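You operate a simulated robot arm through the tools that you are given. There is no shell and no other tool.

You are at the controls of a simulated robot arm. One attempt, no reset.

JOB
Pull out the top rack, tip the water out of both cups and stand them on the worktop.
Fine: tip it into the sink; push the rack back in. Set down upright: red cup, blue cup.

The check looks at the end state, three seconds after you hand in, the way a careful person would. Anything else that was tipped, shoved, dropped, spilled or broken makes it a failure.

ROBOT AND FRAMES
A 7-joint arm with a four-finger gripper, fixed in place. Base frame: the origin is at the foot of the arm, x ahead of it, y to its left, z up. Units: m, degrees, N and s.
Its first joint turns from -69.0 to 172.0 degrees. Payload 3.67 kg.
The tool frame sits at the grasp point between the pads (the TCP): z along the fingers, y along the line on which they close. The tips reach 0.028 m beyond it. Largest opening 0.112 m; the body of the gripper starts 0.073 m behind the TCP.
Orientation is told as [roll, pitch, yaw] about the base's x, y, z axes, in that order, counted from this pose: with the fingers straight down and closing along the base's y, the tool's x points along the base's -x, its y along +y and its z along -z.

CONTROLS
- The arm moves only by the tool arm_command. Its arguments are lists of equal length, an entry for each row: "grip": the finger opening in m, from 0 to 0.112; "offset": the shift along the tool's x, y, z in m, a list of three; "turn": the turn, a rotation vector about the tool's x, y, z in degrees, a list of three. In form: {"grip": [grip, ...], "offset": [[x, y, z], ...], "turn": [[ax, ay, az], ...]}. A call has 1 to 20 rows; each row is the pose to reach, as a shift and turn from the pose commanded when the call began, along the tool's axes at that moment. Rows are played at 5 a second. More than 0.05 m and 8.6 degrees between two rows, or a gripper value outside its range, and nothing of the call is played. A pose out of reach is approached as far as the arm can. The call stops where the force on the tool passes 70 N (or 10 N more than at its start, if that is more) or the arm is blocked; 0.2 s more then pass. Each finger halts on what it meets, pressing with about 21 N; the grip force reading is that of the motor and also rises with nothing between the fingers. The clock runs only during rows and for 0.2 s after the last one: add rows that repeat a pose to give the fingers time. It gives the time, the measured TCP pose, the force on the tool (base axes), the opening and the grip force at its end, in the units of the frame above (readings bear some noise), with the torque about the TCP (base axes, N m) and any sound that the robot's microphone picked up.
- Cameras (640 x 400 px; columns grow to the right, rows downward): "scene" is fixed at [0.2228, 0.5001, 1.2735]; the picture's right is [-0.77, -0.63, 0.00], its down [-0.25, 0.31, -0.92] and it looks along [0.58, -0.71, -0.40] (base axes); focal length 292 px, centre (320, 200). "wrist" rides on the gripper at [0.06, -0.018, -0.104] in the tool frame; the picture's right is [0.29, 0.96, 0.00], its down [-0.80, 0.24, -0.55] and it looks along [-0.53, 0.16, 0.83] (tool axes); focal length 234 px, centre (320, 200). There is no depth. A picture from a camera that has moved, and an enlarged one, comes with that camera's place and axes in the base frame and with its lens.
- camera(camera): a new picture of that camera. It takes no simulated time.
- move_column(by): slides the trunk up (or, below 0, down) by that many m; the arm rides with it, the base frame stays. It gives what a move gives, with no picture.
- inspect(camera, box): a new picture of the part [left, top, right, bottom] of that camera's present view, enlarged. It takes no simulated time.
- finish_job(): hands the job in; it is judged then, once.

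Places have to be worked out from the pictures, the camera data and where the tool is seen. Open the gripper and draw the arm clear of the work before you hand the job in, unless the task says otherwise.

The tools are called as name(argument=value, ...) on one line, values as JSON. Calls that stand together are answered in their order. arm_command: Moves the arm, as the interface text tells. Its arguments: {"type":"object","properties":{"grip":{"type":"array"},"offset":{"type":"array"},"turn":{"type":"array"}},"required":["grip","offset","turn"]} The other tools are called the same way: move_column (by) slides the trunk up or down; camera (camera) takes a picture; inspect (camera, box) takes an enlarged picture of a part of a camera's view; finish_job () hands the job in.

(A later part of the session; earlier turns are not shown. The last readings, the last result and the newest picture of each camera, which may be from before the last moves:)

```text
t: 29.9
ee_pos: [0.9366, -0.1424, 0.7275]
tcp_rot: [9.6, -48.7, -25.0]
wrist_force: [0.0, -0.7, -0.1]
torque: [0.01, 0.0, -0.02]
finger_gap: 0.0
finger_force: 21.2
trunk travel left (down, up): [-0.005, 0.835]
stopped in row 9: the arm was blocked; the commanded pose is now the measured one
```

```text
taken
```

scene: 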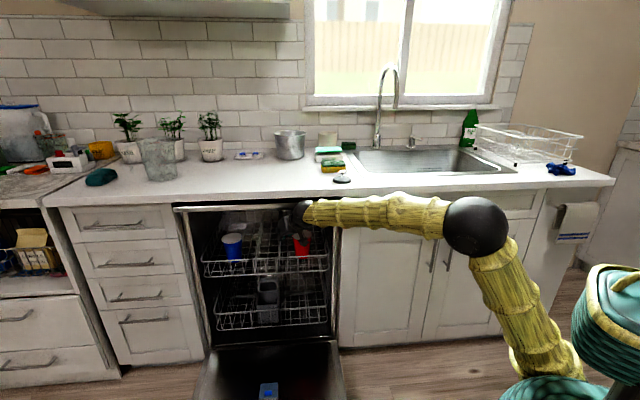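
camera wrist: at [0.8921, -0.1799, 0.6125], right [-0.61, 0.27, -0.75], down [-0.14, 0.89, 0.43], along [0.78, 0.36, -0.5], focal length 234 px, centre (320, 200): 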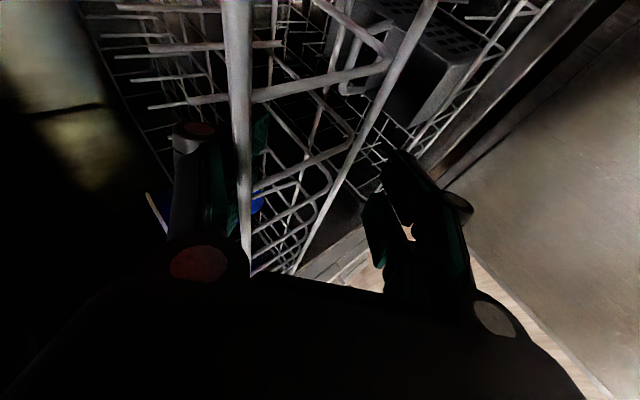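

Blocked again in empty space and always lagging toward +y, so I need to learn what the limit is. Small free-space test: a slow 3 cm move in +y from here, nothing nearby.

arm_command(grip=[0, 0, 0, 0, 0, 0], offset=[[0.0014, 0.0047, -0.0008], [0.0028, 0.0095, -0.0016], [0.0042, 0.0142, -0.0024], [0.0056, 0.0189, -0.0033], [0.007, 0.0237, -0.0041], [0.0084, 0.0284, -0.0049]], turn=[[0, 0, 0], [0, 0, 0], [0, 0, 0], [0, 0, 0], [0, 0, 0], [0, 0, 0]])

camera(camera="scene")

camera(camera="wrist")

```text
t: 31.3
ee_pos: [0.9374, -0.1338, 0.7314]
tcp_rot: [12.6, -47.8, -28.3]
wrist_force: [0.6, 0.3, 0.0]
torque: [0.0, 0.01, 0.0]
finger_gap: 0.0
finger_force: 20.7
trunk travel left (down, up): [-0.005, 0.835]
```

```text
taken
```

scene: 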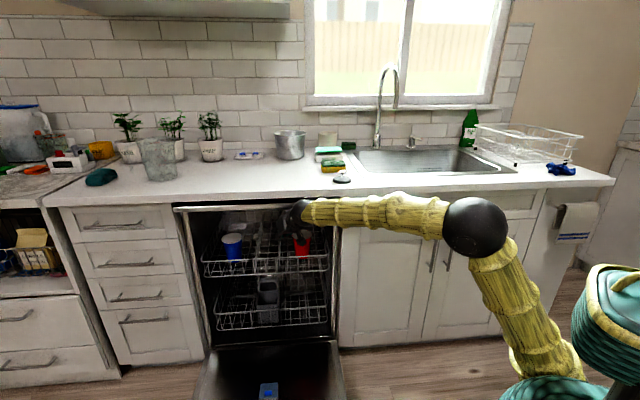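

```text
taken
camera wrist: at [0.8187, -0.1162, 0.7517], right [0.13, 0.99, -0.07], down [0.14, 0.05, 0.99], along [0.98, -0.14, -0.13], focal length 234 px, centre (320, 200)
```

wrist: 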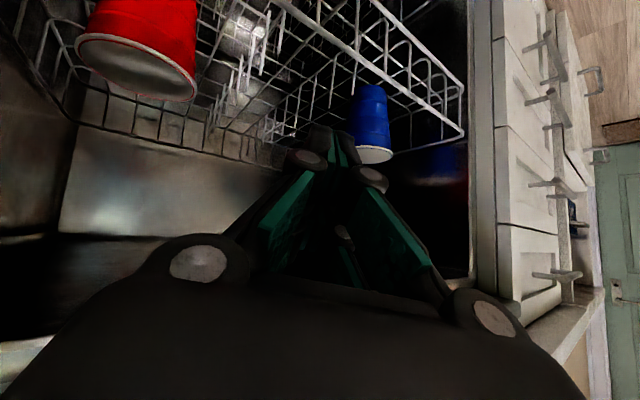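

The elbow didn't move at all: the upper arm seems unable to swing further toward +y, as if joint 1 or the shoulder is at a stop. Let me look at the shoulder area.

inspect(camera="scene", box=[440, 190, 640, 400])

```text
1.90 times, centred on (540, 295) of scene
camera zoom: at [0.2228, 0.5001, 1.2735], right [-0.77, -0.63, 0.0], down [-0.25, 0.31, -0.92], along [0.58, -0.71, -0.4], focal length 556 px, centre (-99, 19)
```

zoom: 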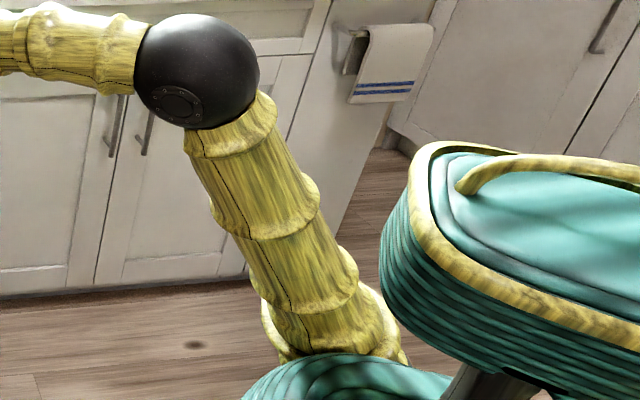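

A teal torso/head box sits by the shoulder; the elbow stays at azimuth ≈ −8 to −10°. Test whether aiming the tool more to the left (yaw 0) restores freedom: re-level the tool to yaw 0/tilt 50 and then step +y 5 cm in free space.

arm_command(grip=[0, 0, 0, 0, 0, 0, 0, 0], offset=[[0, 0, 0], [0, 0, 0], [0, 0, 0], [0.0032, 0.0094, -0.0015], [0.0064, 0.0187, -0.003], [0.0096, 0.0281, -0.0045], [0.0127, 0.0374, -0.006], [0.0159, 0.0468, -0.0076]], turn=[[-3, 0, -6.2], [-6, 0, -12.4], [-8.9, -0.1, -18.6], [-8.9, -0.1, -18.6], [-8.9, -0.1, -18.6], [-8.9, -0.1, -18.6], [-8.9, -0.1, -18.6], [-8.9, -0.1, -18.6]])

camera(camera="scene")

```text
t: 33.1
ee_pos: [0.935, -0.0598, 0.7241]
tcp_rot: [-3.5, -49.9, 4.0]
wrist_force: [-0.8, -0.2, -0.4]
torque: [0.0, 0.0, 0.0]
finger_gap: 0.0002
finger_force: 21.2
trunk travel left (down, up): [-0.005, 0.835]
```

```text
taken
```

scene: 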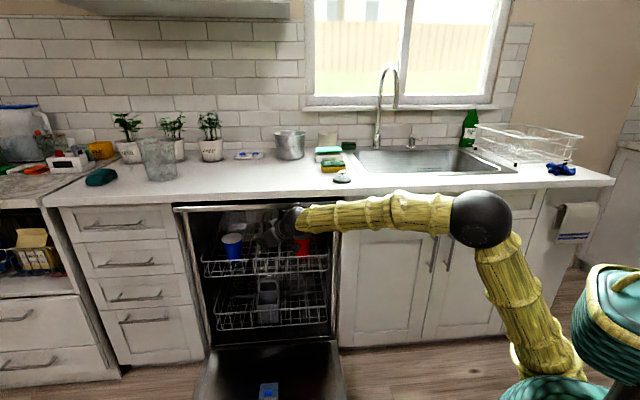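

With the tool aimed at yaw ≈0 the arm moves freely, so the limit is a wrist limit for yaw left-behind the arm's azimuth. I'll hook again with this orientation: go over the rail between the tine rows (t≈0.61), stopping above it first.

arm_command(grip=[0, 0, 0, 0, 0, 0], offset=[[0.0007, -0.027, 0.0237], [0.0014, -0.054, 0.0474], [0.0021, -0.0811, 0.0711], [0.0042, -0.0926, 0.0953], [0.0062, -0.1042, 0.1194], [0.0083, -0.1157, 0.1436]], turn=[[0, 0, 0], [0, 0, 0], [0, 0, 0], [0, 0, 0], [0, 0, 0], [0, 0, 0]])

camera(camera="wrist")

inspect(camera="scene", box=[180, 190, 360, 310])

```text
t: 34.5
ee_pos: [1.0422, -0.177, 0.6286]
tcp_rot: [-3.6, -49.8, 4.1]
wrist_force: [0.4, 0.0, -0.5]
torque: [-0.04, 0.03, -0.03]
finger_gap: 0.0
finger_force: 20.7
trunk travel left (down, up): [-0.005, 0.835]
```

```text
taken
camera wrist: at [0.9236, -0.1969, 0.651], right [-0.21, 0.94, -0.26], down [0.08, 0.28, 0.96], along [0.97, 0.18, -0.14], focal length 234 px, centre (320, 200)
```

wrist: 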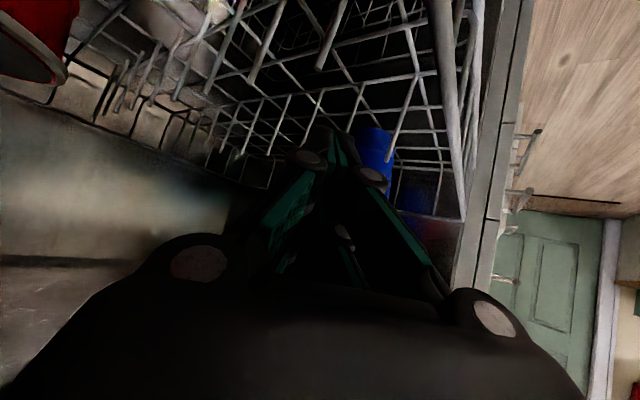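

```text
3.33 times, centred on (270, 250) of scene
camera zoom: at [0.2228, 0.5001, 1.2735], right [-0.77, -0.63, 0.0], down [-0.25, 0.31, -0.92], along [0.58, -0.71, -0.4], focal length 974 px, centre (487, 33)
```

zoom: 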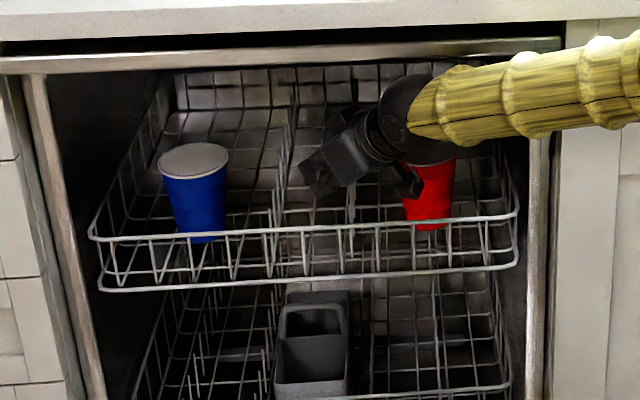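

Positioned above and just behind the rail, between the tine rows. Lower 4.5 cm straight down behind the rail and then ease outward 3 cm to feel the load.

arm_command(grip=[0, 0, 0, 0, 0, 0, 0, 0, 0], offset=[[0.0115, 0.0006, 0.0096], [0.0229, 0.0012, 0.0193], [0.0344, 0.0018, 0.0289], [0.0365, 0.0054, 0.0262], [0.0386, 0.009, 0.0234], [0.0407, 0.0127, 0.0207], [0.0428, 0.0163, 0.018], [0.045, 0.0199, 0.0152], [0.0471, 0.0235, 0.0125]], turn=[[0, 0, 0], [0, 0, 0], [0, 0, 0], [0, 0, 0], [0, 0, 0], [0, 0, 0], [0, 0, 0], [0, 0, 0], [0, 0, 0]])

camera(camera="wrist")

inspect(camera="scene", box=[180, 190, 360, 310])

```text
t: 36.5
ee_pos: [1.0215, -0.1538, 0.5906]
tcp_rot: [-3.8, -50.3, 4.2]
wrist_force: [28.6, 28.3, 39.9]
torque: [-0.36, 1.09, -0.51]
finger_gap: 0.0002
finger_force: 21.1
trunk travel left (down, up): [-0.005, 0.835]
```

```text
taken
camera wrist: at [0.902, -0.1734, 0.6111], right [-0.21, 0.94, -0.26], down [0.08, 0.28, 0.96], along [0.98, 0.18, -0.13], focal length 234 px, centre (320, 200)
```

wrist: 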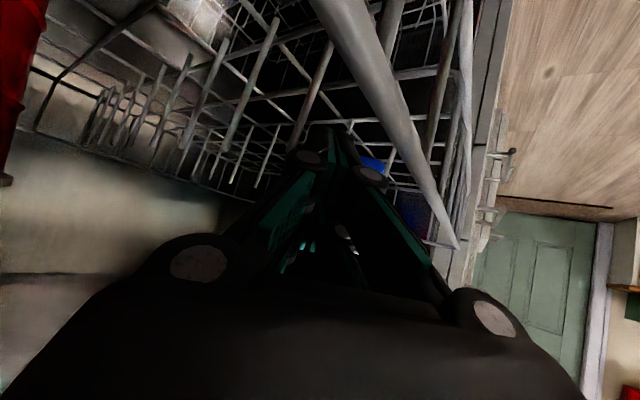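

```text
3.33 times, centred on (270, 250) of scene
camera zoom: at [0.2228, 0.5001, 1.2735], right [-0.77, -0.63, 0.0], down [-0.25, 0.31, -0.92], along [0.58, -0.71, -0.4], focal length 974 px, centre (487, 33)
```

zoom: 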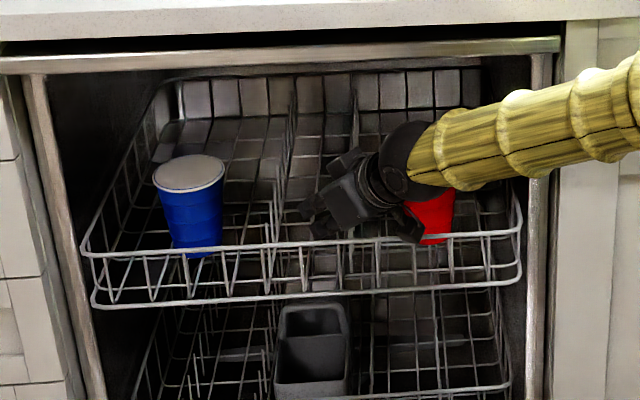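

The rack came out ~2.6 cm and the outward force is ≈0; the load is just vertical/side pressure because I'm ~7 mm too low on the rail. Raise 7 mm to unload and keep pulling outward.

arm_command(grip=[0, 0, 0, 0, 0, 0, 0, 0], offset=[[-0.0054, -0.0003, -0.0045], [-0.0012, 0.0069, -0.01], [0.0031, 0.0141, -0.0154], [0.0073, 0.0214, -0.0209], [0.0115, 0.0286, -0.0264], [0.0157, 0.0358, -0.0318], [0.02, 0.043, -0.0373], [0.0242, 0.0503, -0.0428]], turn=[[0, 0, 0], [0, 0, 0], [0, 0, 0], [0, 0, 0], [0, 0, 0], [0, 0, 0], [0, 0, 0], [0, 0, 0]])

camera(camera="wrist")

inspect(camera="scene", box=[180, 190, 360, 310])

```text
t: 38.3
ee_pos: [0.9718, -0.1065, 0.5914]
tcp_rot: [-3.7, -49.9, 4.1]
wrist_force: [24.5, 26.0, 13.0]
torque: [0.03, 0.22, -0.43]
finger_gap: 0.0
finger_force: 20.9
trunk travel left (down, up): [-0.005, 0.835]
```

```text
taken
camera wrist: at [0.8532, -0.1257, 0.6132], right [-0.21, 0.94, -0.26], down [0.08, 0.28, 0.96], along [0.98, 0.17, -0.14], focal length 234 px, centre (320, 200)
```

wrist: 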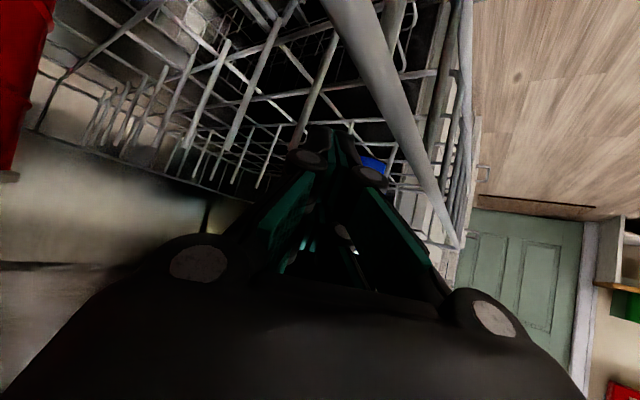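

```text
3.33 times, centred on (270, 250) of scene
camera zoom: at [0.2228, 0.5001, 1.2735], right [-0.77, -0.63, 0.0], down [-0.25, 0.31, -0.92], along [0.58, -0.71, -0.4], focal length 974 px, centre (487, 33)
```

zoom: 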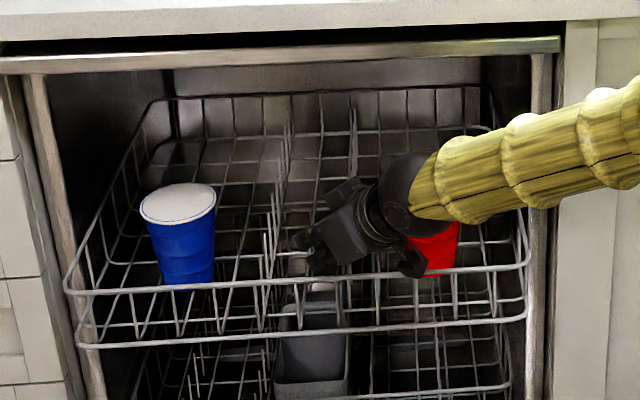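

The rack is sliding out smoothly with the tool and the cups ride along upright. Continue ~15 cm, easing slightly left and yawing the tool +12° to stay clear of the wrist limit.

arm_command(grip=[0, 0, 0, 0, 0, 0, 0, 0, 0, 0, 0, 0, 0], offset=[[0.0046, 0.0094, -0.006], [0.0092, 0.0187, -0.0121], [0.0138, 0.0281, -0.0181], [0.0184, 0.0375, -0.0241], [0.0235, 0.0462, -0.0307], [0.0285, 0.0548, -0.0372], [0.0336, 0.0635, -0.0438], [0.0387, 0.0722, -0.0504], [0.0437, 0.0808, -0.0569], [0.0488, 0.0895, -0.0635], [0.0539, 0.0982, -0.07], [0.0589, 0.1068, -0.0766], [0.064, 0.1155, -0.0832]], turn=[[-0.7, 0, -0.6], [-1.4, -0.1, -1.2], [-2.1, -0.1, -1.8], [-2.8, -0.2, -2.4], [-3.5, -0.2, -3], [-4.3, -0.2, -3.5], [-5, -0.3, -4.1], [-5.7, -0.3, -4.7], [-6.4, -0.4, -5.3], [-7.1, -0.4, -5.9], [-7.8, -0.4, -6.5], [-8.5, -0.5, -7.1], [-9.2, -0.5, -7.7]])

camera(camera="scene")

inspect(camera="scene", box=[160, 190, 360, 320])

```text
t: 41.1
ee_pos: [0.8627, 0.0075, 0.5908]
tcp_rot: [-3.5, -49.8, 16.1]
wrist_force: [-0.9, -0.4, -0.1]
torque: [-0.01, 0.03, 0.02]
finger_gap: 0.0
finger_force: 21.0
trunk travel left (down, up): [-0.005, 0.835]
```

```text
taken
```

scene: 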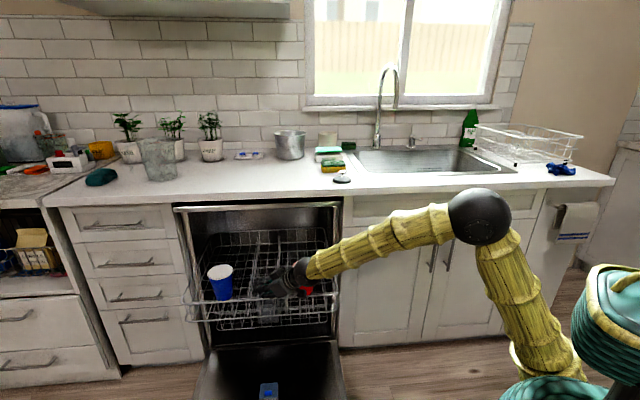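

```text
3.08 times, centred on (260, 255) of scene
camera zoom: at [0.2228, 0.5001, 1.2735], right [-0.77, -0.63, 0.0], down [-0.25, 0.31, -0.92], along [0.58, -0.71, -0.4], focal length 899 px, centre (505, 31)
```

zoom: 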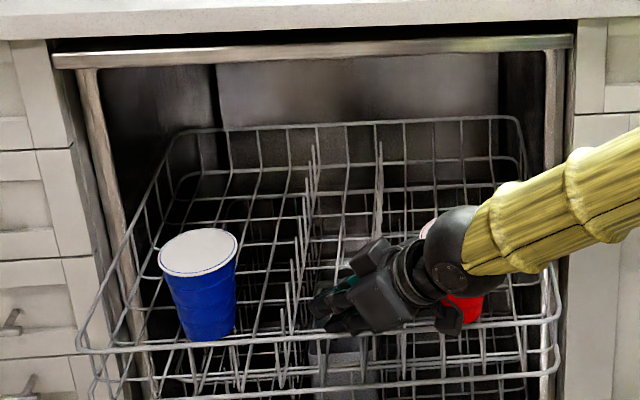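

Rack is out ~25 cm with no load. Pull another ~17 cm gently, turning the yaw a bit more, watching for the end stop.

arm_command(grip=[0, 0, 0, 0, 0, 0, 0, 0, 0, 0, 0, 0, 0, 0], offset=[[0.0039, 0.0106, -0.0053], [0.0078, 0.0213, -0.0105], [0.0117, 0.0319, -0.0158], [0.0156, 0.0426, -0.0211], [0.0195, 0.0532, -0.0264], [0.0234, 0.0638, -0.0316], [0.0273, 0.0745, -0.0369], [0.0312, 0.0851, -0.0422], [0.0351, 0.0958, -0.0474], [0.039, 0.1064, -0.0527], [0.0429, 0.117, -0.058], [0.0468, 0.1277, -0.0632], [0.0507, 0.1383, -0.0685], [0.0546, 0.149, -0.0738]], turn=[[-0.4, 0, -0.4], [-0.9, 0, -0.7], [-1.3, -0.1, -1.1], [-1.7, -0.1, -1.5], [-2.2, -0.1, -1.9], [-2.6, -0.1, -2.2], [-3.1, -0.1, -2.6], [-3.5, -0.2, -3], [-3.9, -0.2, -3.3], [-4.4, -0.2, -3.7], [-4.8, -0.2, -4.1], [-5.2, -0.2, -4.4], [-5.7, -0.3, -4.8], [-6.1, -0.3, -5.2]])

camera(camera="scene")

inspect(camera="scene", box=[140, 190, 360, 340])

```text
t: 44.1
ee_pos: [0.7502, 0.1163, 0.5895]
tcp_rot: [-1.1, -49.9, 21.1]
wrist_force: [17.3, -22.9, 4.9]
torque: [0.0, 0.15, 0.65]
finger_gap: 0.0
finger_force: 21.3
trunk travel left (down, up): [-0.005, 0.835]
stopped in row 14: the force on the tool passed its limit at 78 N (the readings are from after the stop); the commanded pose is now the measured one
```

```text
taken
```

scene: 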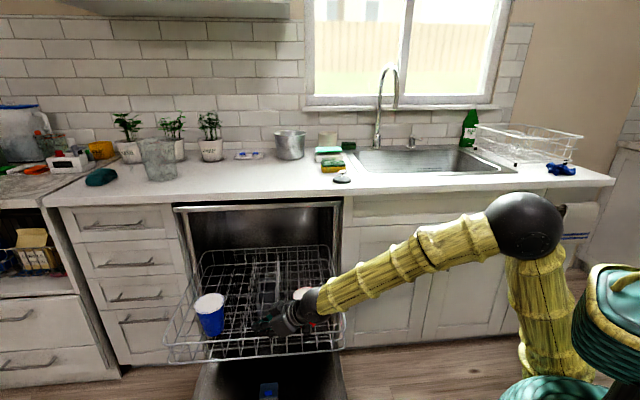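

```text
2.67 times, centred on (250, 265) of scene
camera zoom: at [0.2228, 0.5001, 1.2735], right [-0.77, -0.63, 0.0], down [-0.25, 0.31, -0.92], along [0.58, -0.71, -0.4], focal length 779 px, centre (507, 27)
```

zoom: 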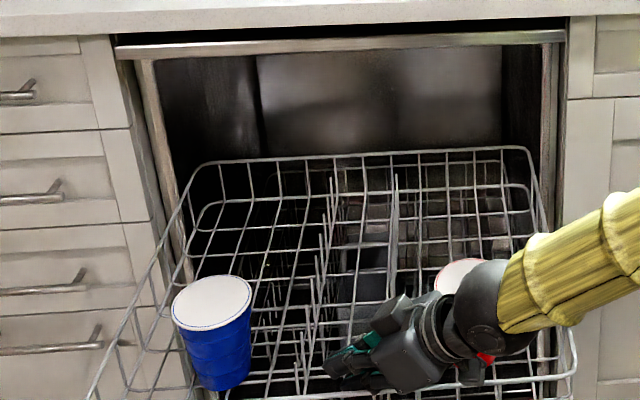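

End stop reached: rack is out ~41 cm, cups upright. Unhook: ease inward 8 mm, then lift straight up clear of the rack.

arm_command(grip=[0, 0, 0, 0, 0, 0], offset=[[-0.0011, -0.0037, 0.0013], [-0.0021, -0.0073, 0.0026], [-0.0212, -0.0076, -0.0135], [-0.0442, -0.008, -0.0328], [-0.0709, -0.0084, -0.0553], [-0.0974, -0.0088, -0.0776]], turn=[[0, 0, 0], [0, 0, 0], [0, 0, 0], [0, 0, 0], [0, 0, 0], [0, 0, 0]])

camera(camera="wrist")

inspect(camera="scene", box=[150, 220, 350, 370])

```text
t: 45.5
ee_pos: [0.7541, 0.1148, 0.7136]
tcp_rot: [-1.6, -49.8, 21.6]
wrist_force: [0.5, 0.9, -0.9]
torque: [0.0, -0.03, -0.02]
finger_gap: 0.0001
finger_force: 20.7
trunk travel left (down, up): [-0.005, 0.835]
```

```text
taken
camera wrist: at [0.6495, 0.0583, 0.7357], right [-0.51, 0.83, -0.24], down [0.0, 0.27, 0.96], along [0.86, 0.49, -0.14], focal length 234 px, centre (320, 200)
```

wrist: 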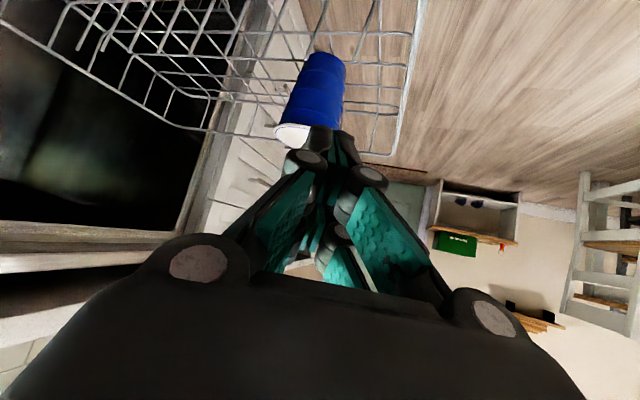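

```text
2.67 times, centred on (250, 295) of scene
camera zoom: at [0.2228, 0.5001, 1.2735], right [-0.77, -0.63, 0.0], down [-0.25, 0.31, -0.92], along [0.58, -0.71, -0.4], focal length 779 px, centre (507, -53)
```

zoom: 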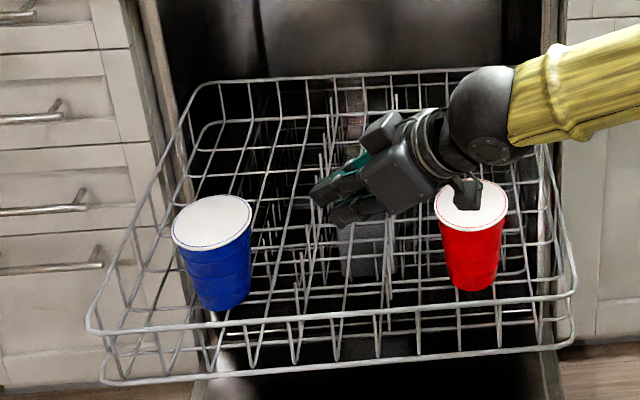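

Free of the rack. Estimates: red cup centre n≈0.52,t≈0.48; blue n≈0.525,t≈0.776; rims z≈0.63. Next straighten the tool to point down while rising and moving above the red cup.

arm_command(grip=[0.02, 0.05, 0.08, 0.11, 0.11, 0.11], offset=[[-0.0005, -0.01, -0.0126], [-0.0011, -0.0297, -0.0315], [-0.002, -0.0535, -0.0567], [-0.0029, -0.0772, -0.082], [-0.0038, -0.101, -0.1072], [-0.0045, -0.1188, -0.1261]], turn=[[0, 8.3, 0], [0, 16.6, 0], [0, 24.9, 0], [0, 33.2, 0], [0, 41.5, 0], [0, 49.8, 0]])

camera(camera="scene")

```text
t: 47.0
ee_pos: [0.7076, -0.0279, 0.8]
tcp_rot: [-0.8, 0.1, 20.5]
wrist_force: [-0.8, 0.6, 1.3]
torque: [-0.01, -0.03, 0.0]
finger_gap: 0.1099
finger_force: 0.1
trunk travel left (down, up): [-0.005, 0.835]
```

```text
taken
```

scene: 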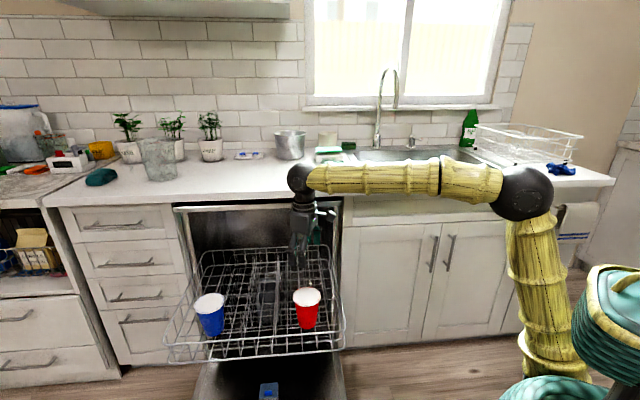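

Tool is vertical above the red cup. Before carrying water I'll rehearse the tipping motion at the sink empty-handed: first raise the trunk 0.40 m.

move_column(by=0.4)

```text
t: 50.8
ee_pos: [0.7074, -0.0275, 1.1988]
tcp_rot: [-0.8, 0.0, 20.5]
wrist_force: [0.5, 0.3, 0.2]
torque: [-0.06, 0.0, -0.01]
finger_gap: 0.1099
finger_force: 0.1
trunk travel left (down, up): [-0.405, 0.435]
```

Swing (high, in front of the counter) round to the sink side while yawing the tool to −45°, still empty-handed.

arm_command(grip=[0.11, 0.11, 0.11, 0.11, 0.11, 0.11, 0.11, 0.11, 0.11, 0.11, 0.11, 0.11, 0.11, 0.11, 0.11], offset=[[0.0236, -0.0292, 0.0248], [0.0472, -0.0585, 0.0495], [0.0708, -0.0877, 0.0743], [0.0943, -0.1169, 0.099], [0.1215, -0.1467, 0.109], [0.1487, -0.1766, 0.119], [0.1759, -0.2065, 0.129], [0.203, -0.2364, 0.139], [0.2387, -0.2604, 0.139], [0.2743, -0.2845, 0.139], [0.3101, -0.3084, 0.139], [0.3458, -0.3325, 0.139], [0.3813, -0.3512, 0.139], [0.4167, -0.37, 0.139], [0.4522, -0.3888, 0.139]], turn=[[0, 0, 4.4], [0, 0, 8.7], [0, 0, 13.1], [0, 0, 17.5], [0, 0, 21.8], [0, 0, 26.2], [0, 0, 30.6], [0, 0, 34.9], [0, 0, 39.3], [0, 0, 43.7], [0, 0, 48], [0, 0, 52.4], [0, 0, 56.8], [0, 0, 61.1], [0, 0, 65.5]])

camera(camera="scene")

camera(camera="wrist")

```text
t: 54.0
ee_pos: [0.4837, -0.5091, 1.0513]
tcp_rot: [-0.2, -0.8, -45.0]
wrist_force: [-0.5, 0.1, -0.5]
torque: [0.02, 0.02, -0.02]
finger_gap: 0.1099
finger_force: 0.1
out of reach, approached as far as the arm can: row 14, 15
trunk travel left (down, up): [-0.405, 0.435]
```

```text
taken
```

scene: 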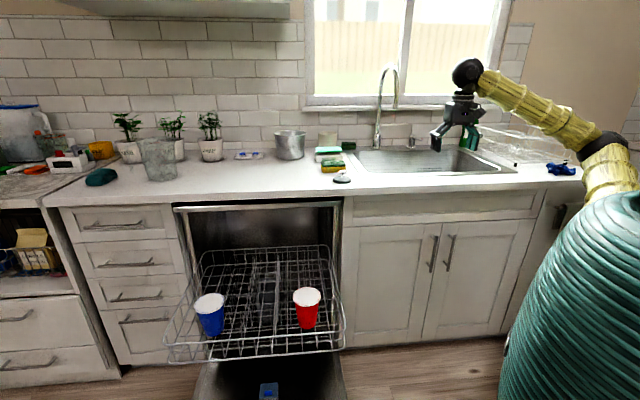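

```text
taken
camera wrist: at [0.4269, -0.4774, 1.1545], right [0.48, 0.88, -0.01], down [0.73, -0.39, 0.56], along [0.49, -0.27, -0.83], focal length 234 px, centre (320, 200)
```

wrist: 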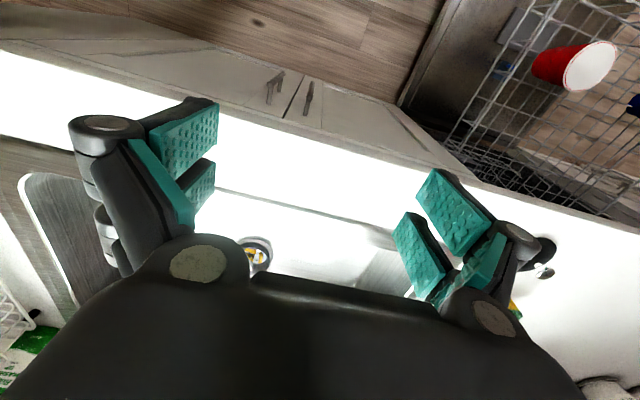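

Position az ≈ −46.5° is the right-hand limit here, so tipping must happen toward the left part of the sink. Let me look closely at the sink and faucet from the wrist and scene cameras.

inspect(camera="wrist", box=[0, 100, 560, 400])

inspect(camera="scene", box=[320, 50, 540, 200])

```text
1.14 times, centred on (280, 250) of wrist
camera zoom: at [0.4269, -0.4774, 1.1545], right [0.48, 0.88, -0.01], down [0.73, -0.39, 0.56], along [0.49, -0.27, -0.83], focal length 268 px, centre (366, 143)
```

zoom: 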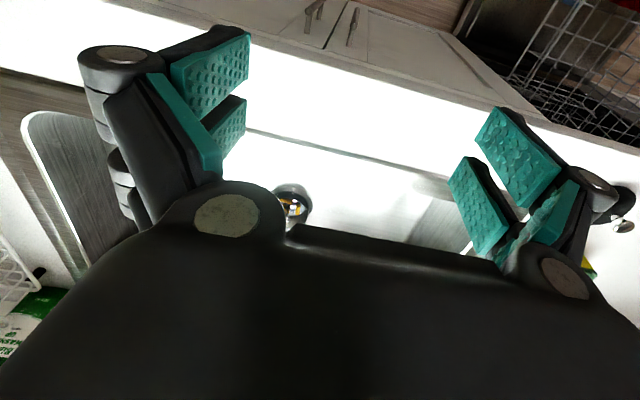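

```text
2.67 times, centred on (430, 125) of scene
camera zoom: at [0.2228, 0.5001, 1.2735], right [-0.77, -0.63, 0.0], down [-0.25, 0.31, -0.92], along [0.58, -0.71, -0.4], focal length 779 px, centre (27, 400)
```

zoom: 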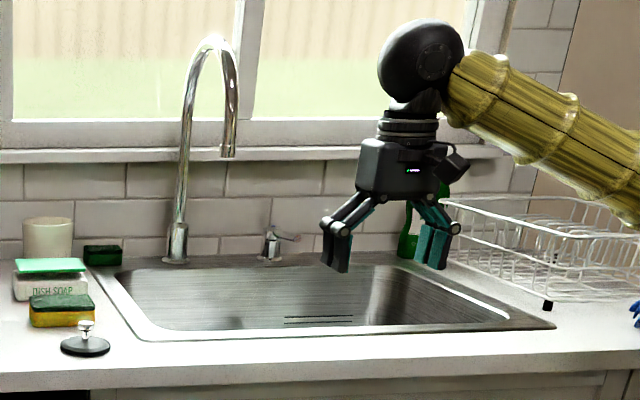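

Sink left rim is at t≈0.24, faucet spout near n≈1.18, t≈0.03. Rehearse reaching over the sink with the tool vertical at n≈0.97, t≈0.05, z≈1.08.

arm_command(grip=[0.11, 0.11, 0.11, 0.11, 0.11, 0.11, 0.11], offset=[[-0.03, 0.01, -0.01], [-0.07, 0.02, -0.02], [-0.11, 0.03, -0.03], [-0.15, 0.04, -0.03], [-0.19, 0.05, -0.03], [-0.23, 0.06, -0.03], [-0.268, 0.068, -0.03]], turn=[[0, 0, -1], [0, 0, -2], [0, 0, -3], [0, 0, -4], [0, 0, -5], [0, 0, -6], [0, 0, -7]])

camera(camera="scene")

camera(camera="wrist")

```text
t: 55.6
ee_pos: [0.7223, -0.6534, 1.0855]
tcp_rot: [-0.4, -0.7, -38.0]
wrist_force: [0.3, -0.1, -0.3]
torque: [0.0, 0.03, 0.02]
finger_gap: 0.11
finger_force: 0.1
trunk travel left (down, up): [-0.405, 0.435]
```

```text
taken
```

scene: 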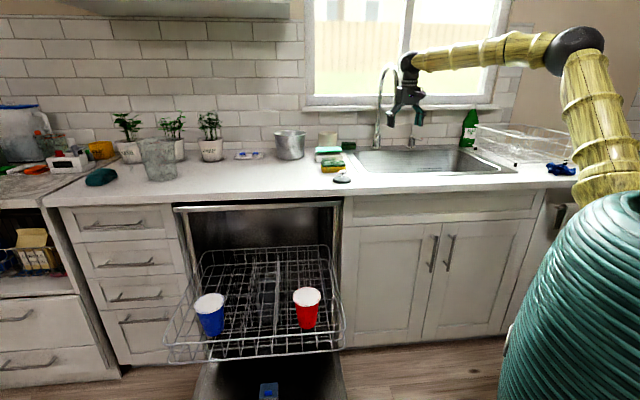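

```text
taken
camera wrist: at [0.6629, -0.6282, 1.1885], right [0.36, 0.93, -0.01], down [0.77, -0.29, 0.56], along [0.52, -0.21, -0.83], focal length 234 px, centre (320, 200)
```

wrist: 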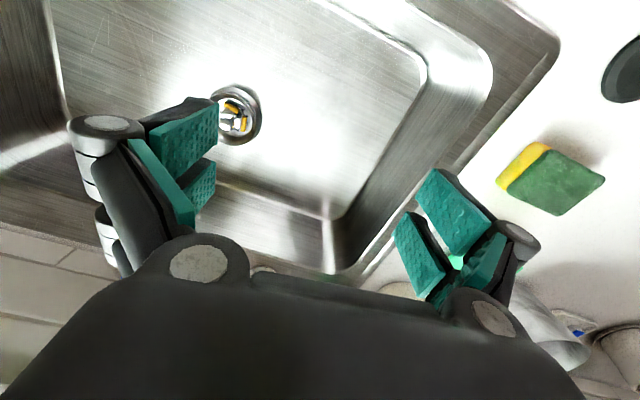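

Inner sink opening starts at n≈0.855 and left edge t≈0.22, so this spot is safely inside. Now rehearse the tilt: rotate outward in steps to 80° while moving 6 cm further out.

arm_command(grip=[0.11, 0.11, 0.11, 0.11, 0.11, 0.11, 0.11, 0.11, 0.11, 0.11], offset=[[-0.01, 0, 0], [-0.02, 0, 0], [-0.03, 0, 0], [-0.04, 0, 0], [-0.05, 0, 0], [-0.06, 0, 0], [-0.06, 0, 0], [-0.06, 0, 0], [-0.06, 0, 0], [-0.06, 0, 0]], turn=[[0, -8, 0], [0, -16, 0], [0, -24, 0], [0, -32, 0], [0, -40, 0], [0, -48, 0], [0, -56, 0], [0, -64, 0], [0, -72, 0], [0, -80, 0]])

camera(camera="scene")

```text
t: 57.8
ee_pos: [0.7682, -0.6882, 1.0874]
tcp_rot: [-2.9, -80.8, -35.3]
wrist_force: [0.9, 0.5, 0.2]
torque: [0.01, 0.03, 0.02]
finger_gap: 0.11
finger_force: 0.1
trunk travel left (down, up): [-0.405, 0.435]
```

```text
taken
```

scene: 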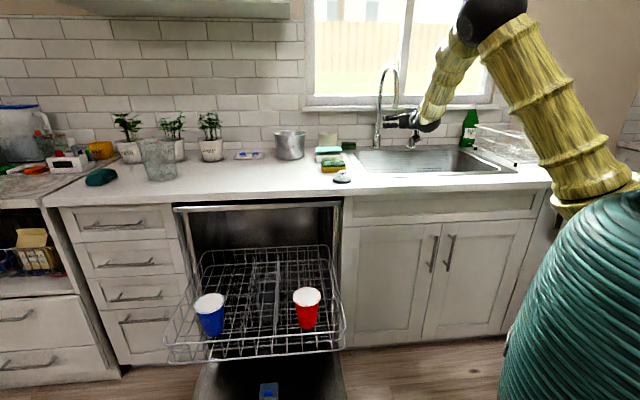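

80° tilt works smoothly at the sink. Continue the rehearsal to ~115° while rising 3 cm, to confirm the full tip is reachable.

arm_command(grip=[0.11, 0.11, 0.11, 0.11, 0.11], offset=[[-0.006, 0, -0.001], [-0.012, 0, -0.002], [-0.018, 0, -0.003], [-0.024, 0, -0.004], [-0.0296, 0, -0.0048]], turn=[[0, -7, 0], [0, -14, 0], [0, -21, 0], [0, -28, 0], [0, -35, 0]])

camera(camera="scene")

camera(camera="wrist")

```text
t: 59.0
ee_pos: [0.7687, -0.6899, 1.1153]
tcp_rot: [-179.2, -64.2, 141.2]
wrist_force: [0.3, -0.5, -0.6]
torque: [-0.01, -0.03, 0.01]
finger_gap: 0.11
finger_force: 0.0
trunk travel left (down, up): [-0.405, 0.435]
```

```text
taken
```

scene: 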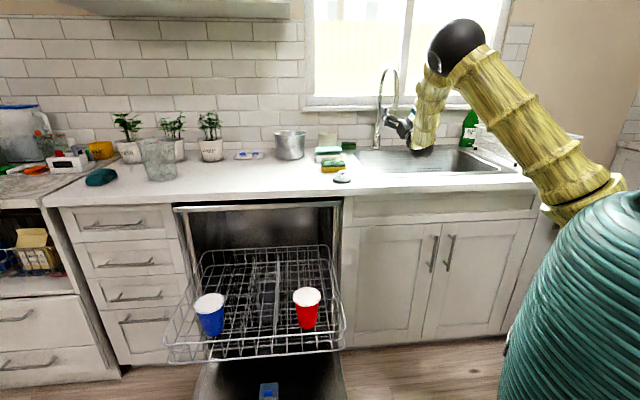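

```text
taken
camera wrist: at [0.7031, -0.6624, 1.0165], right [0.69, 0.68, -0.27], down [-0.52, 0.71, 0.48], along [0.51, -0.19, 0.84], focal length 234 px, centre (320, 200)
```

wrist: 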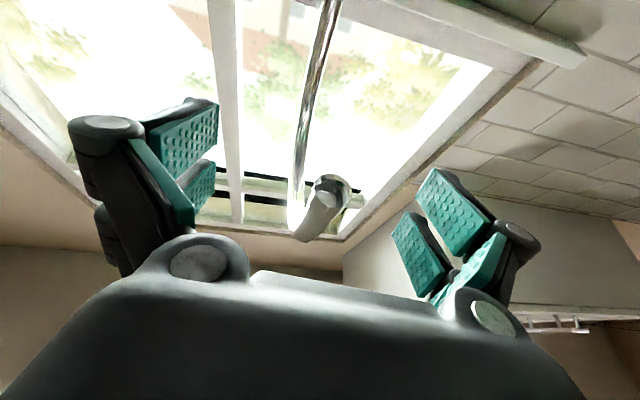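

Full tilt of ~116° is reachable. But triangulating the faucet from this view shows its spout tip at n≈1.05, t≈0.066, z≈1.13, practically between my open fingers, so the real tip must be done further left (t≈0.165). Retrace the same path back exactly.

arm_command(grip=[0.11, 0.11, 0.11, 0.11, 0.11], offset=[[0.0054, 0, -0.0026], [0.0108, 0, -0.0052], [0.0162, 0, -0.0079], [0.0216, 0, -0.0105], [0.027, 0, -0.0131]], turn=[[0, 7, 0], [0, 14, 0], [0, 21, 0], [0, 28, 0], [0, 35, 0]])

inspect(camera="scene", box=[320, 50, 540, 200])

camera(camera="wrist")

```text
t: 60.2
ee_pos: [0.7664, -0.6885, 1.0861]
tcp_rot: [-2.2, -80.6, -35.8]
wrist_force: [-0.6, 1.1, -0.3]
torque: [-0.01, -0.01, 0.01]
finger_gap: 0.1101
finger_force: 0.0
trunk travel left (down, up): [-0.405, 0.435]
```

```text
2.67 times, centred on (430, 125) of scene
camera zoom: at [0.2228, 0.5001, 1.2735], right [-0.77, -0.63, 0.0], down [-0.25, 0.31, -0.92], along [0.58, -0.71, -0.4], focal length 779 px, centre (27, 400)
```

zoom: 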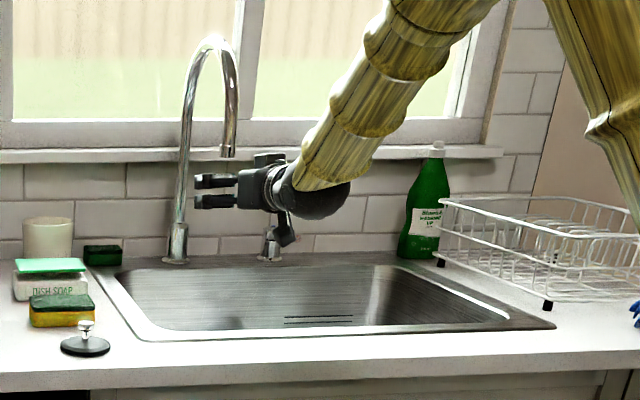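

```text
taken
camera wrist: at [0.667, -0.6339, 1.0439], right [0.55, 0.78, -0.29], down [-0.18, 0.45, 0.88], along [0.81, -0.43, 0.39], focal length 234 px, centre (320, 200)
```

wrist: 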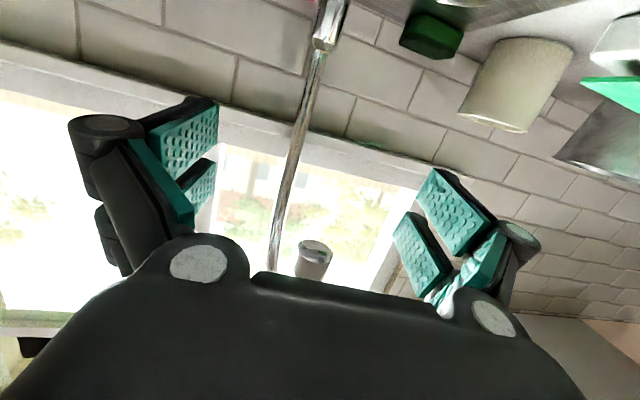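

The second sighting confirms the spout tip at about (n 1.045, t 0.069, z 1.134). Retrace back to vertical the same way I came.

arm_command(grip=[0.11, 0.11, 0.11, 0.11, 0.11, 0.11, 0.11, 0.11, 0.11, 0.11], offset=[[0, 0, 0], [0, 0, 0], [0, 0, 0], [0, 0, 0], [0.0016, 0, -0.0099], [0.0032, 0, -0.0197], [0.0048, 0, -0.0296], [0.0065, 0, -0.0395], [0.0081, 0, -0.0493], [0.0097, 0, -0.0592]], turn=[[0, 8, 0], [0, 16, 0], [0, 24, 0], [0, 32, 0], [0, 40, 0], [0, 48, 0], [0, 56, 0], [0, 64, 0], [0, 72, 0], [0, 80.5, 0]])

```text
t: 62.4
ee_pos: [0.72, -0.6533, 1.0844]
tcp_rot: [-0.5, -0.1, -38.1]
wrist_force: [-0.1, -0.8, -1.0]
torque: [0.04, -0.01, 0.02]
finger_gap: 0.1098
finger_force: 0.1
trunk travel left (down, up): [-0.405, 0.435]
```

Back to vertical. Now return along x≈0.71 (above the counter front, clear of everything) to a point high above the red cup.

arm_command(grip=[0.11, 0.11, 0.11, 0.11, 0.11, 0.11, 0.11, 0.11, 0.11, 0.11, 0.11, 0.11, 0.11, 0.11], offset=[[0.0283, 0.0347, -0.003], [0.0565, 0.0694, -0.006], [0.0848, 0.1041, -0.009], [0.113, 0.1388, -0.012], [0.1413, 0.1735, -0.015], [0.1695, 0.2082, -0.018], [0.1978, 0.243, -0.021], [0.2261, 0.2777, -0.024], [0.2543, 0.3124, -0.027], [0.2826, 0.3471, -0.03], [0.3108, 0.3818, -0.033], [0.3391, 0.4165, -0.036], [0.3673, 0.4512, -0.038], [0.3956, 0.4859, -0.04]], turn=[[0, 0, 0], [0, 0, 0], [0, 0, 0], [0, 0, 0], [0, 0, 0], [0, 0, 0], [0, 0, 0], [0, 0, 0], [0, 0, 0], [0, 0, 0], [0, 0, 0], [0, 0, 0], [0, 0, 0], [0, 0, 0]])

camera(camera="wrist")

camera(camera="scene")

```text
t: 65.4
ee_pos: [0.7084, -0.0235, 1.1221]
tcp_rot: [-0.5, -0.3, -38.1]
wrist_force: [-0.1, 0.2, 0.0]
torque: [-0.01, 0.01, 0.01]
finger_gap: 0.1099
finger_force: 0.1
trunk travel left (down, up): [-0.405, 0.435]
```

```text
taken
camera wrist: at [0.6496, 0.0006, 1.2258], right [0.36, 0.93, -0.01], down [0.78, -0.3, 0.55], along [0.51, -0.21, -0.83], focal length 234 px, centre (320, 200)
```

wrist: 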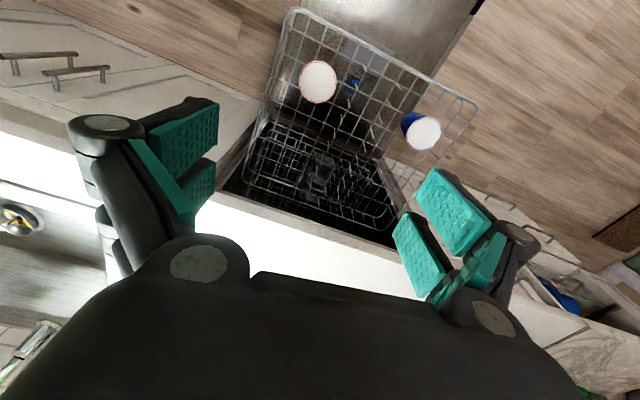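

```text
taken
```

scene: 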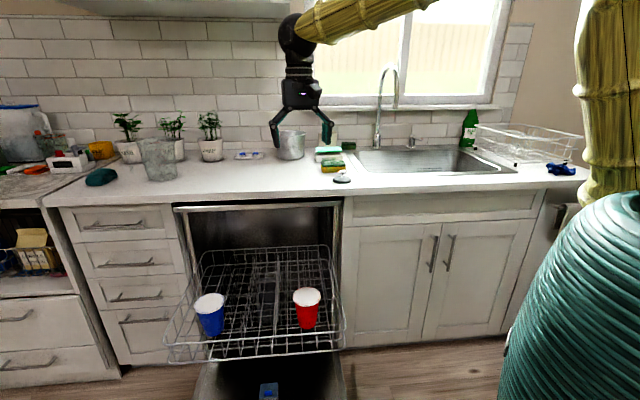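

Both cups in view from above; wrist and scene estimates agree within ~1 cm. Zoom to refine rim centres and see the water.

inspect(camera="wrist", box=[270, 40, 470, 170])

inspect(camera="scene", box=[180, 270, 340, 350])

```text
3.08 times, centred on (370, 105) of wrist
camera zoom: at [0.6496, 0.0006, 1.2258], right [0.36, 0.93, -0.01], down [0.78, -0.3, 0.55], along [0.51, -0.21, -0.83], focal length 720 px, centre (166, 492)
```

zoom: 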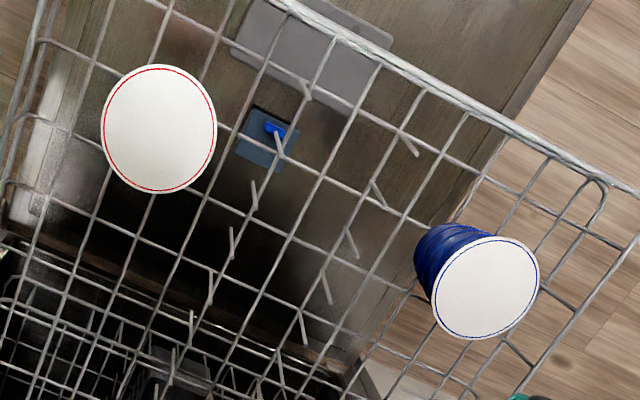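

```text
4.00 times, centred on (260, 310) of scene
camera zoom: at [0.2228, 0.5001, 1.2735], right [-0.77, -0.63, 0.0], down [-0.25, 0.31, -0.92], along [0.58, -0.71, -0.4], focal length 1168 px, centre (560, -240)
```

zoom: 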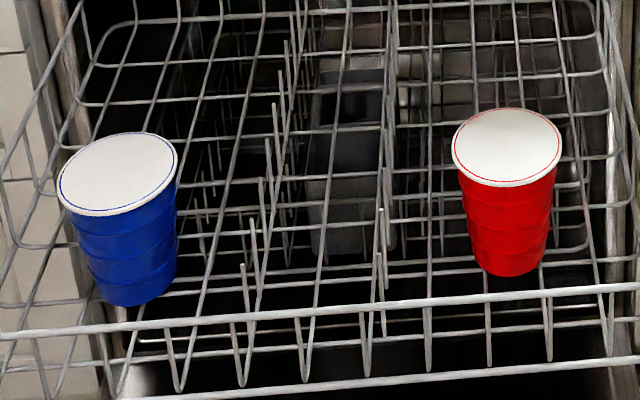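

Cups are full to the brim (white liquid surface). Refined: red centre (0.7115, −0.034), blue (0.922, 0.176), rims z≈0.625. Lower the trunk 0.40 m over the red cup.

move_column(by=-0.4)

camera(camera="wrist")

inspect(camera="scene", box=[240, 210, 360, 350])

```text
t: 69.2
ee_pos: [0.707, -0.0236, 0.7216]
tcp_rot: [-0.4, -0.2, -38.2]
wrist_force: [0.3, 0.2, -0.4]
torque: [0.0, 0.02, 0.02]
finger_gap: 0.1098
finger_force: 0.1
trunk travel left (down, up): [-0.005, 0.835]
```

```text
taken
camera wrist: at [0.6496, -0.0004, 0.826], right [0.36, 0.93, -0.01], down [0.78, -0.3, 0.56], along [0.51, -0.21, -0.83], focal length 234 px, centre (320, 200)
```

wrist: 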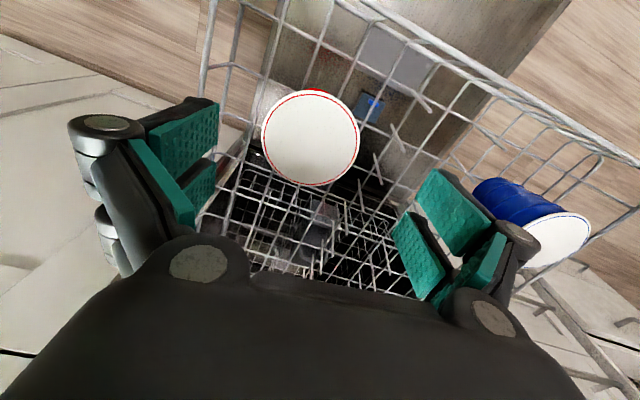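

```text
2.86 times, centred on (300, 280) of scene
camera zoom: at [0.2228, 0.5001, 1.2735], right [-0.77, -0.63, 0.0], down [-0.25, 0.31, -0.92], along [0.58, -0.71, -0.4], focal length 835 px, centre (377, -29)
```

zoom: 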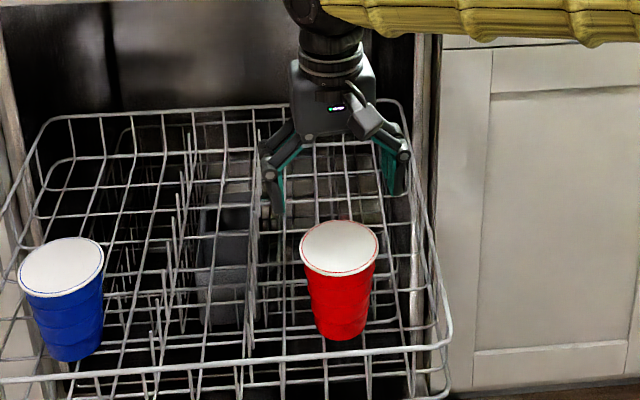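

Rim centre from this close view: (0.709, −0.035). Align and descend slowly around the red cup to TCP z≈0.587.

arm_command(grip=[0.112, 0.112, 0.112, 0.112, 0.112, 0.112, 0.112, 0.112], offset=[[-0.009, -0.0066, 0], [-0.009, -0.0066, 0.025], [-0.009, -0.0066, 0.05], [-0.009, -0.0066, 0.07], [-0.009, -0.0066, 0.09], [-0.009, -0.0066, 0.11], [-0.009, -0.0066, 0.125], [-0.009, -0.0066, 0.135]], turn=[[0, 0, 0], [0, 0, 0], [0, 0, 0], [0, 0, 0], [0, 0, 0], [0, 0, 0], [0, 0, 0], [0, 0, 0]])

camera(camera="wrist")

inspect(camera="scene", box=[240, 230, 360, 350])

```text
t: 71.0
ee_pos: [0.711, -0.036, 0.5882]
tcp_rot: [-0.4, -0.1, -38.0]
wrist_force: [-0.4, -0.2, 0.0]
torque: [0.02, -0.01, 0.0]
finger_gap: 0.1119
finger_force: 0.2
trunk travel left (down, up): [-0.005, 0.835]
```

```text
taken
camera wrist: at [0.6527, -0.0122, 0.6912], right [0.36, 0.93, -0.01], down [0.78, -0.3, 0.56], along [0.51, -0.21, -0.83], focal length 234 px, centre (320, 200)
```

wrist: 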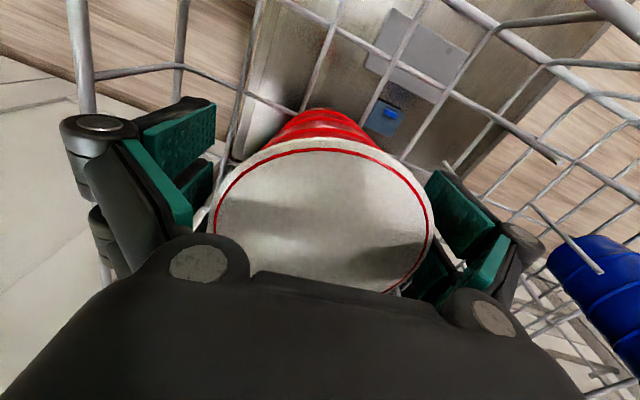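

```text
3.33 times, centred on (300, 290) of scene
camera zoom: at [0.2228, 0.5001, 1.2735], right [-0.77, -0.63, 0.0], down [-0.25, 0.31, -0.92], along [0.58, -0.71, -0.4], focal length 974 px, centre (387, -100)
```

zoom: 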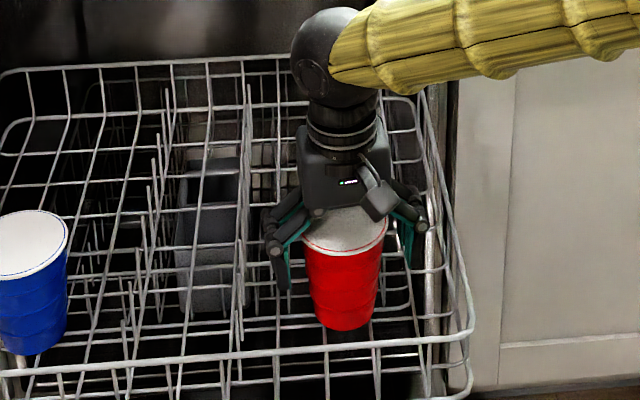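

Cup is centred between the fingers with no contact. Close gradually.

arm_command(grip=[0.105, 0.1, 0.095, 0.09, 0.085, 0.08, 0.075, 0.07, 0.065, 0.06, 0.055, 0.05, 0.05], offset=[[0, 0, 0], [0, 0, 0], [0, 0, 0], [0, 0, 0], [0, 0, 0], [0, 0, 0], [0, 0, 0], [0, 0, 0], [0, 0, 0], [0, 0, 0], [0, 0, 0], [0, 0, 0], [0, 0, 0]], turn=[[0, 0, 0], [0, 0, 0], [0, 0, 0], [0, 0, 0], [0, 0, 0], [0, 0, 0], [0, 0, 0], [0, 0, 0], [0, 0, 0], [0, 0, 0], [0, 0, 0], [0, 0, 0], [0, 0, 0]])

camera(camera="wrist")

inspect(camera="scene", box=[240, 230, 360, 350])

```text
t: 73.8
ee_pos: [0.7118, -0.0367, 0.5886]
tcp_rot: [-0.4, -0.3, -38.1]
wrist_force: [0.8, 1.0, 2.2]
torque: [0.1, -0.1, 0.02]
finger_gap: 0.0766
finger_force: 21.0
trunk travel left (down, up): [-0.005, 0.835]
```

```text
taken
camera wrist: at [0.6526, -0.0122, 0.6916], right [0.36, 0.93, -0.01], down [0.78, -0.3, 0.56], along [0.51, -0.21, -0.83], focal length 234 px, centre (320, 200)
```

wrist: 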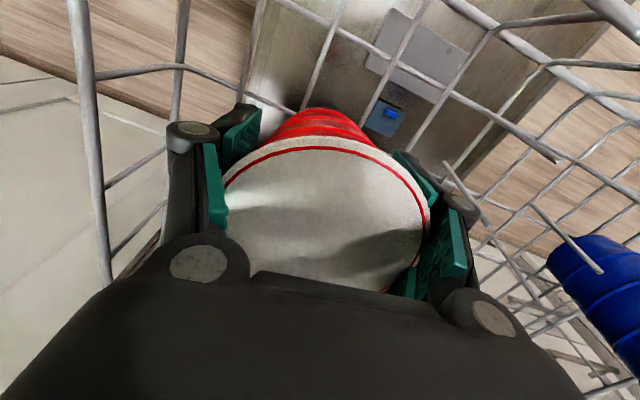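

```text
3.33 times, centred on (300, 290) of scene
camera zoom: at [0.2228, 0.5001, 1.2735], right [-0.77, -0.63, 0.0], down [-0.25, 0.31, -0.92], along [0.58, -0.71, -0.4], focal length 974 px, centre (387, -100)
```

zoom: 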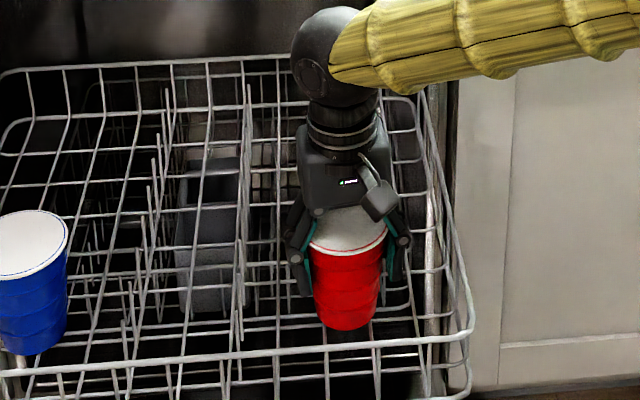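

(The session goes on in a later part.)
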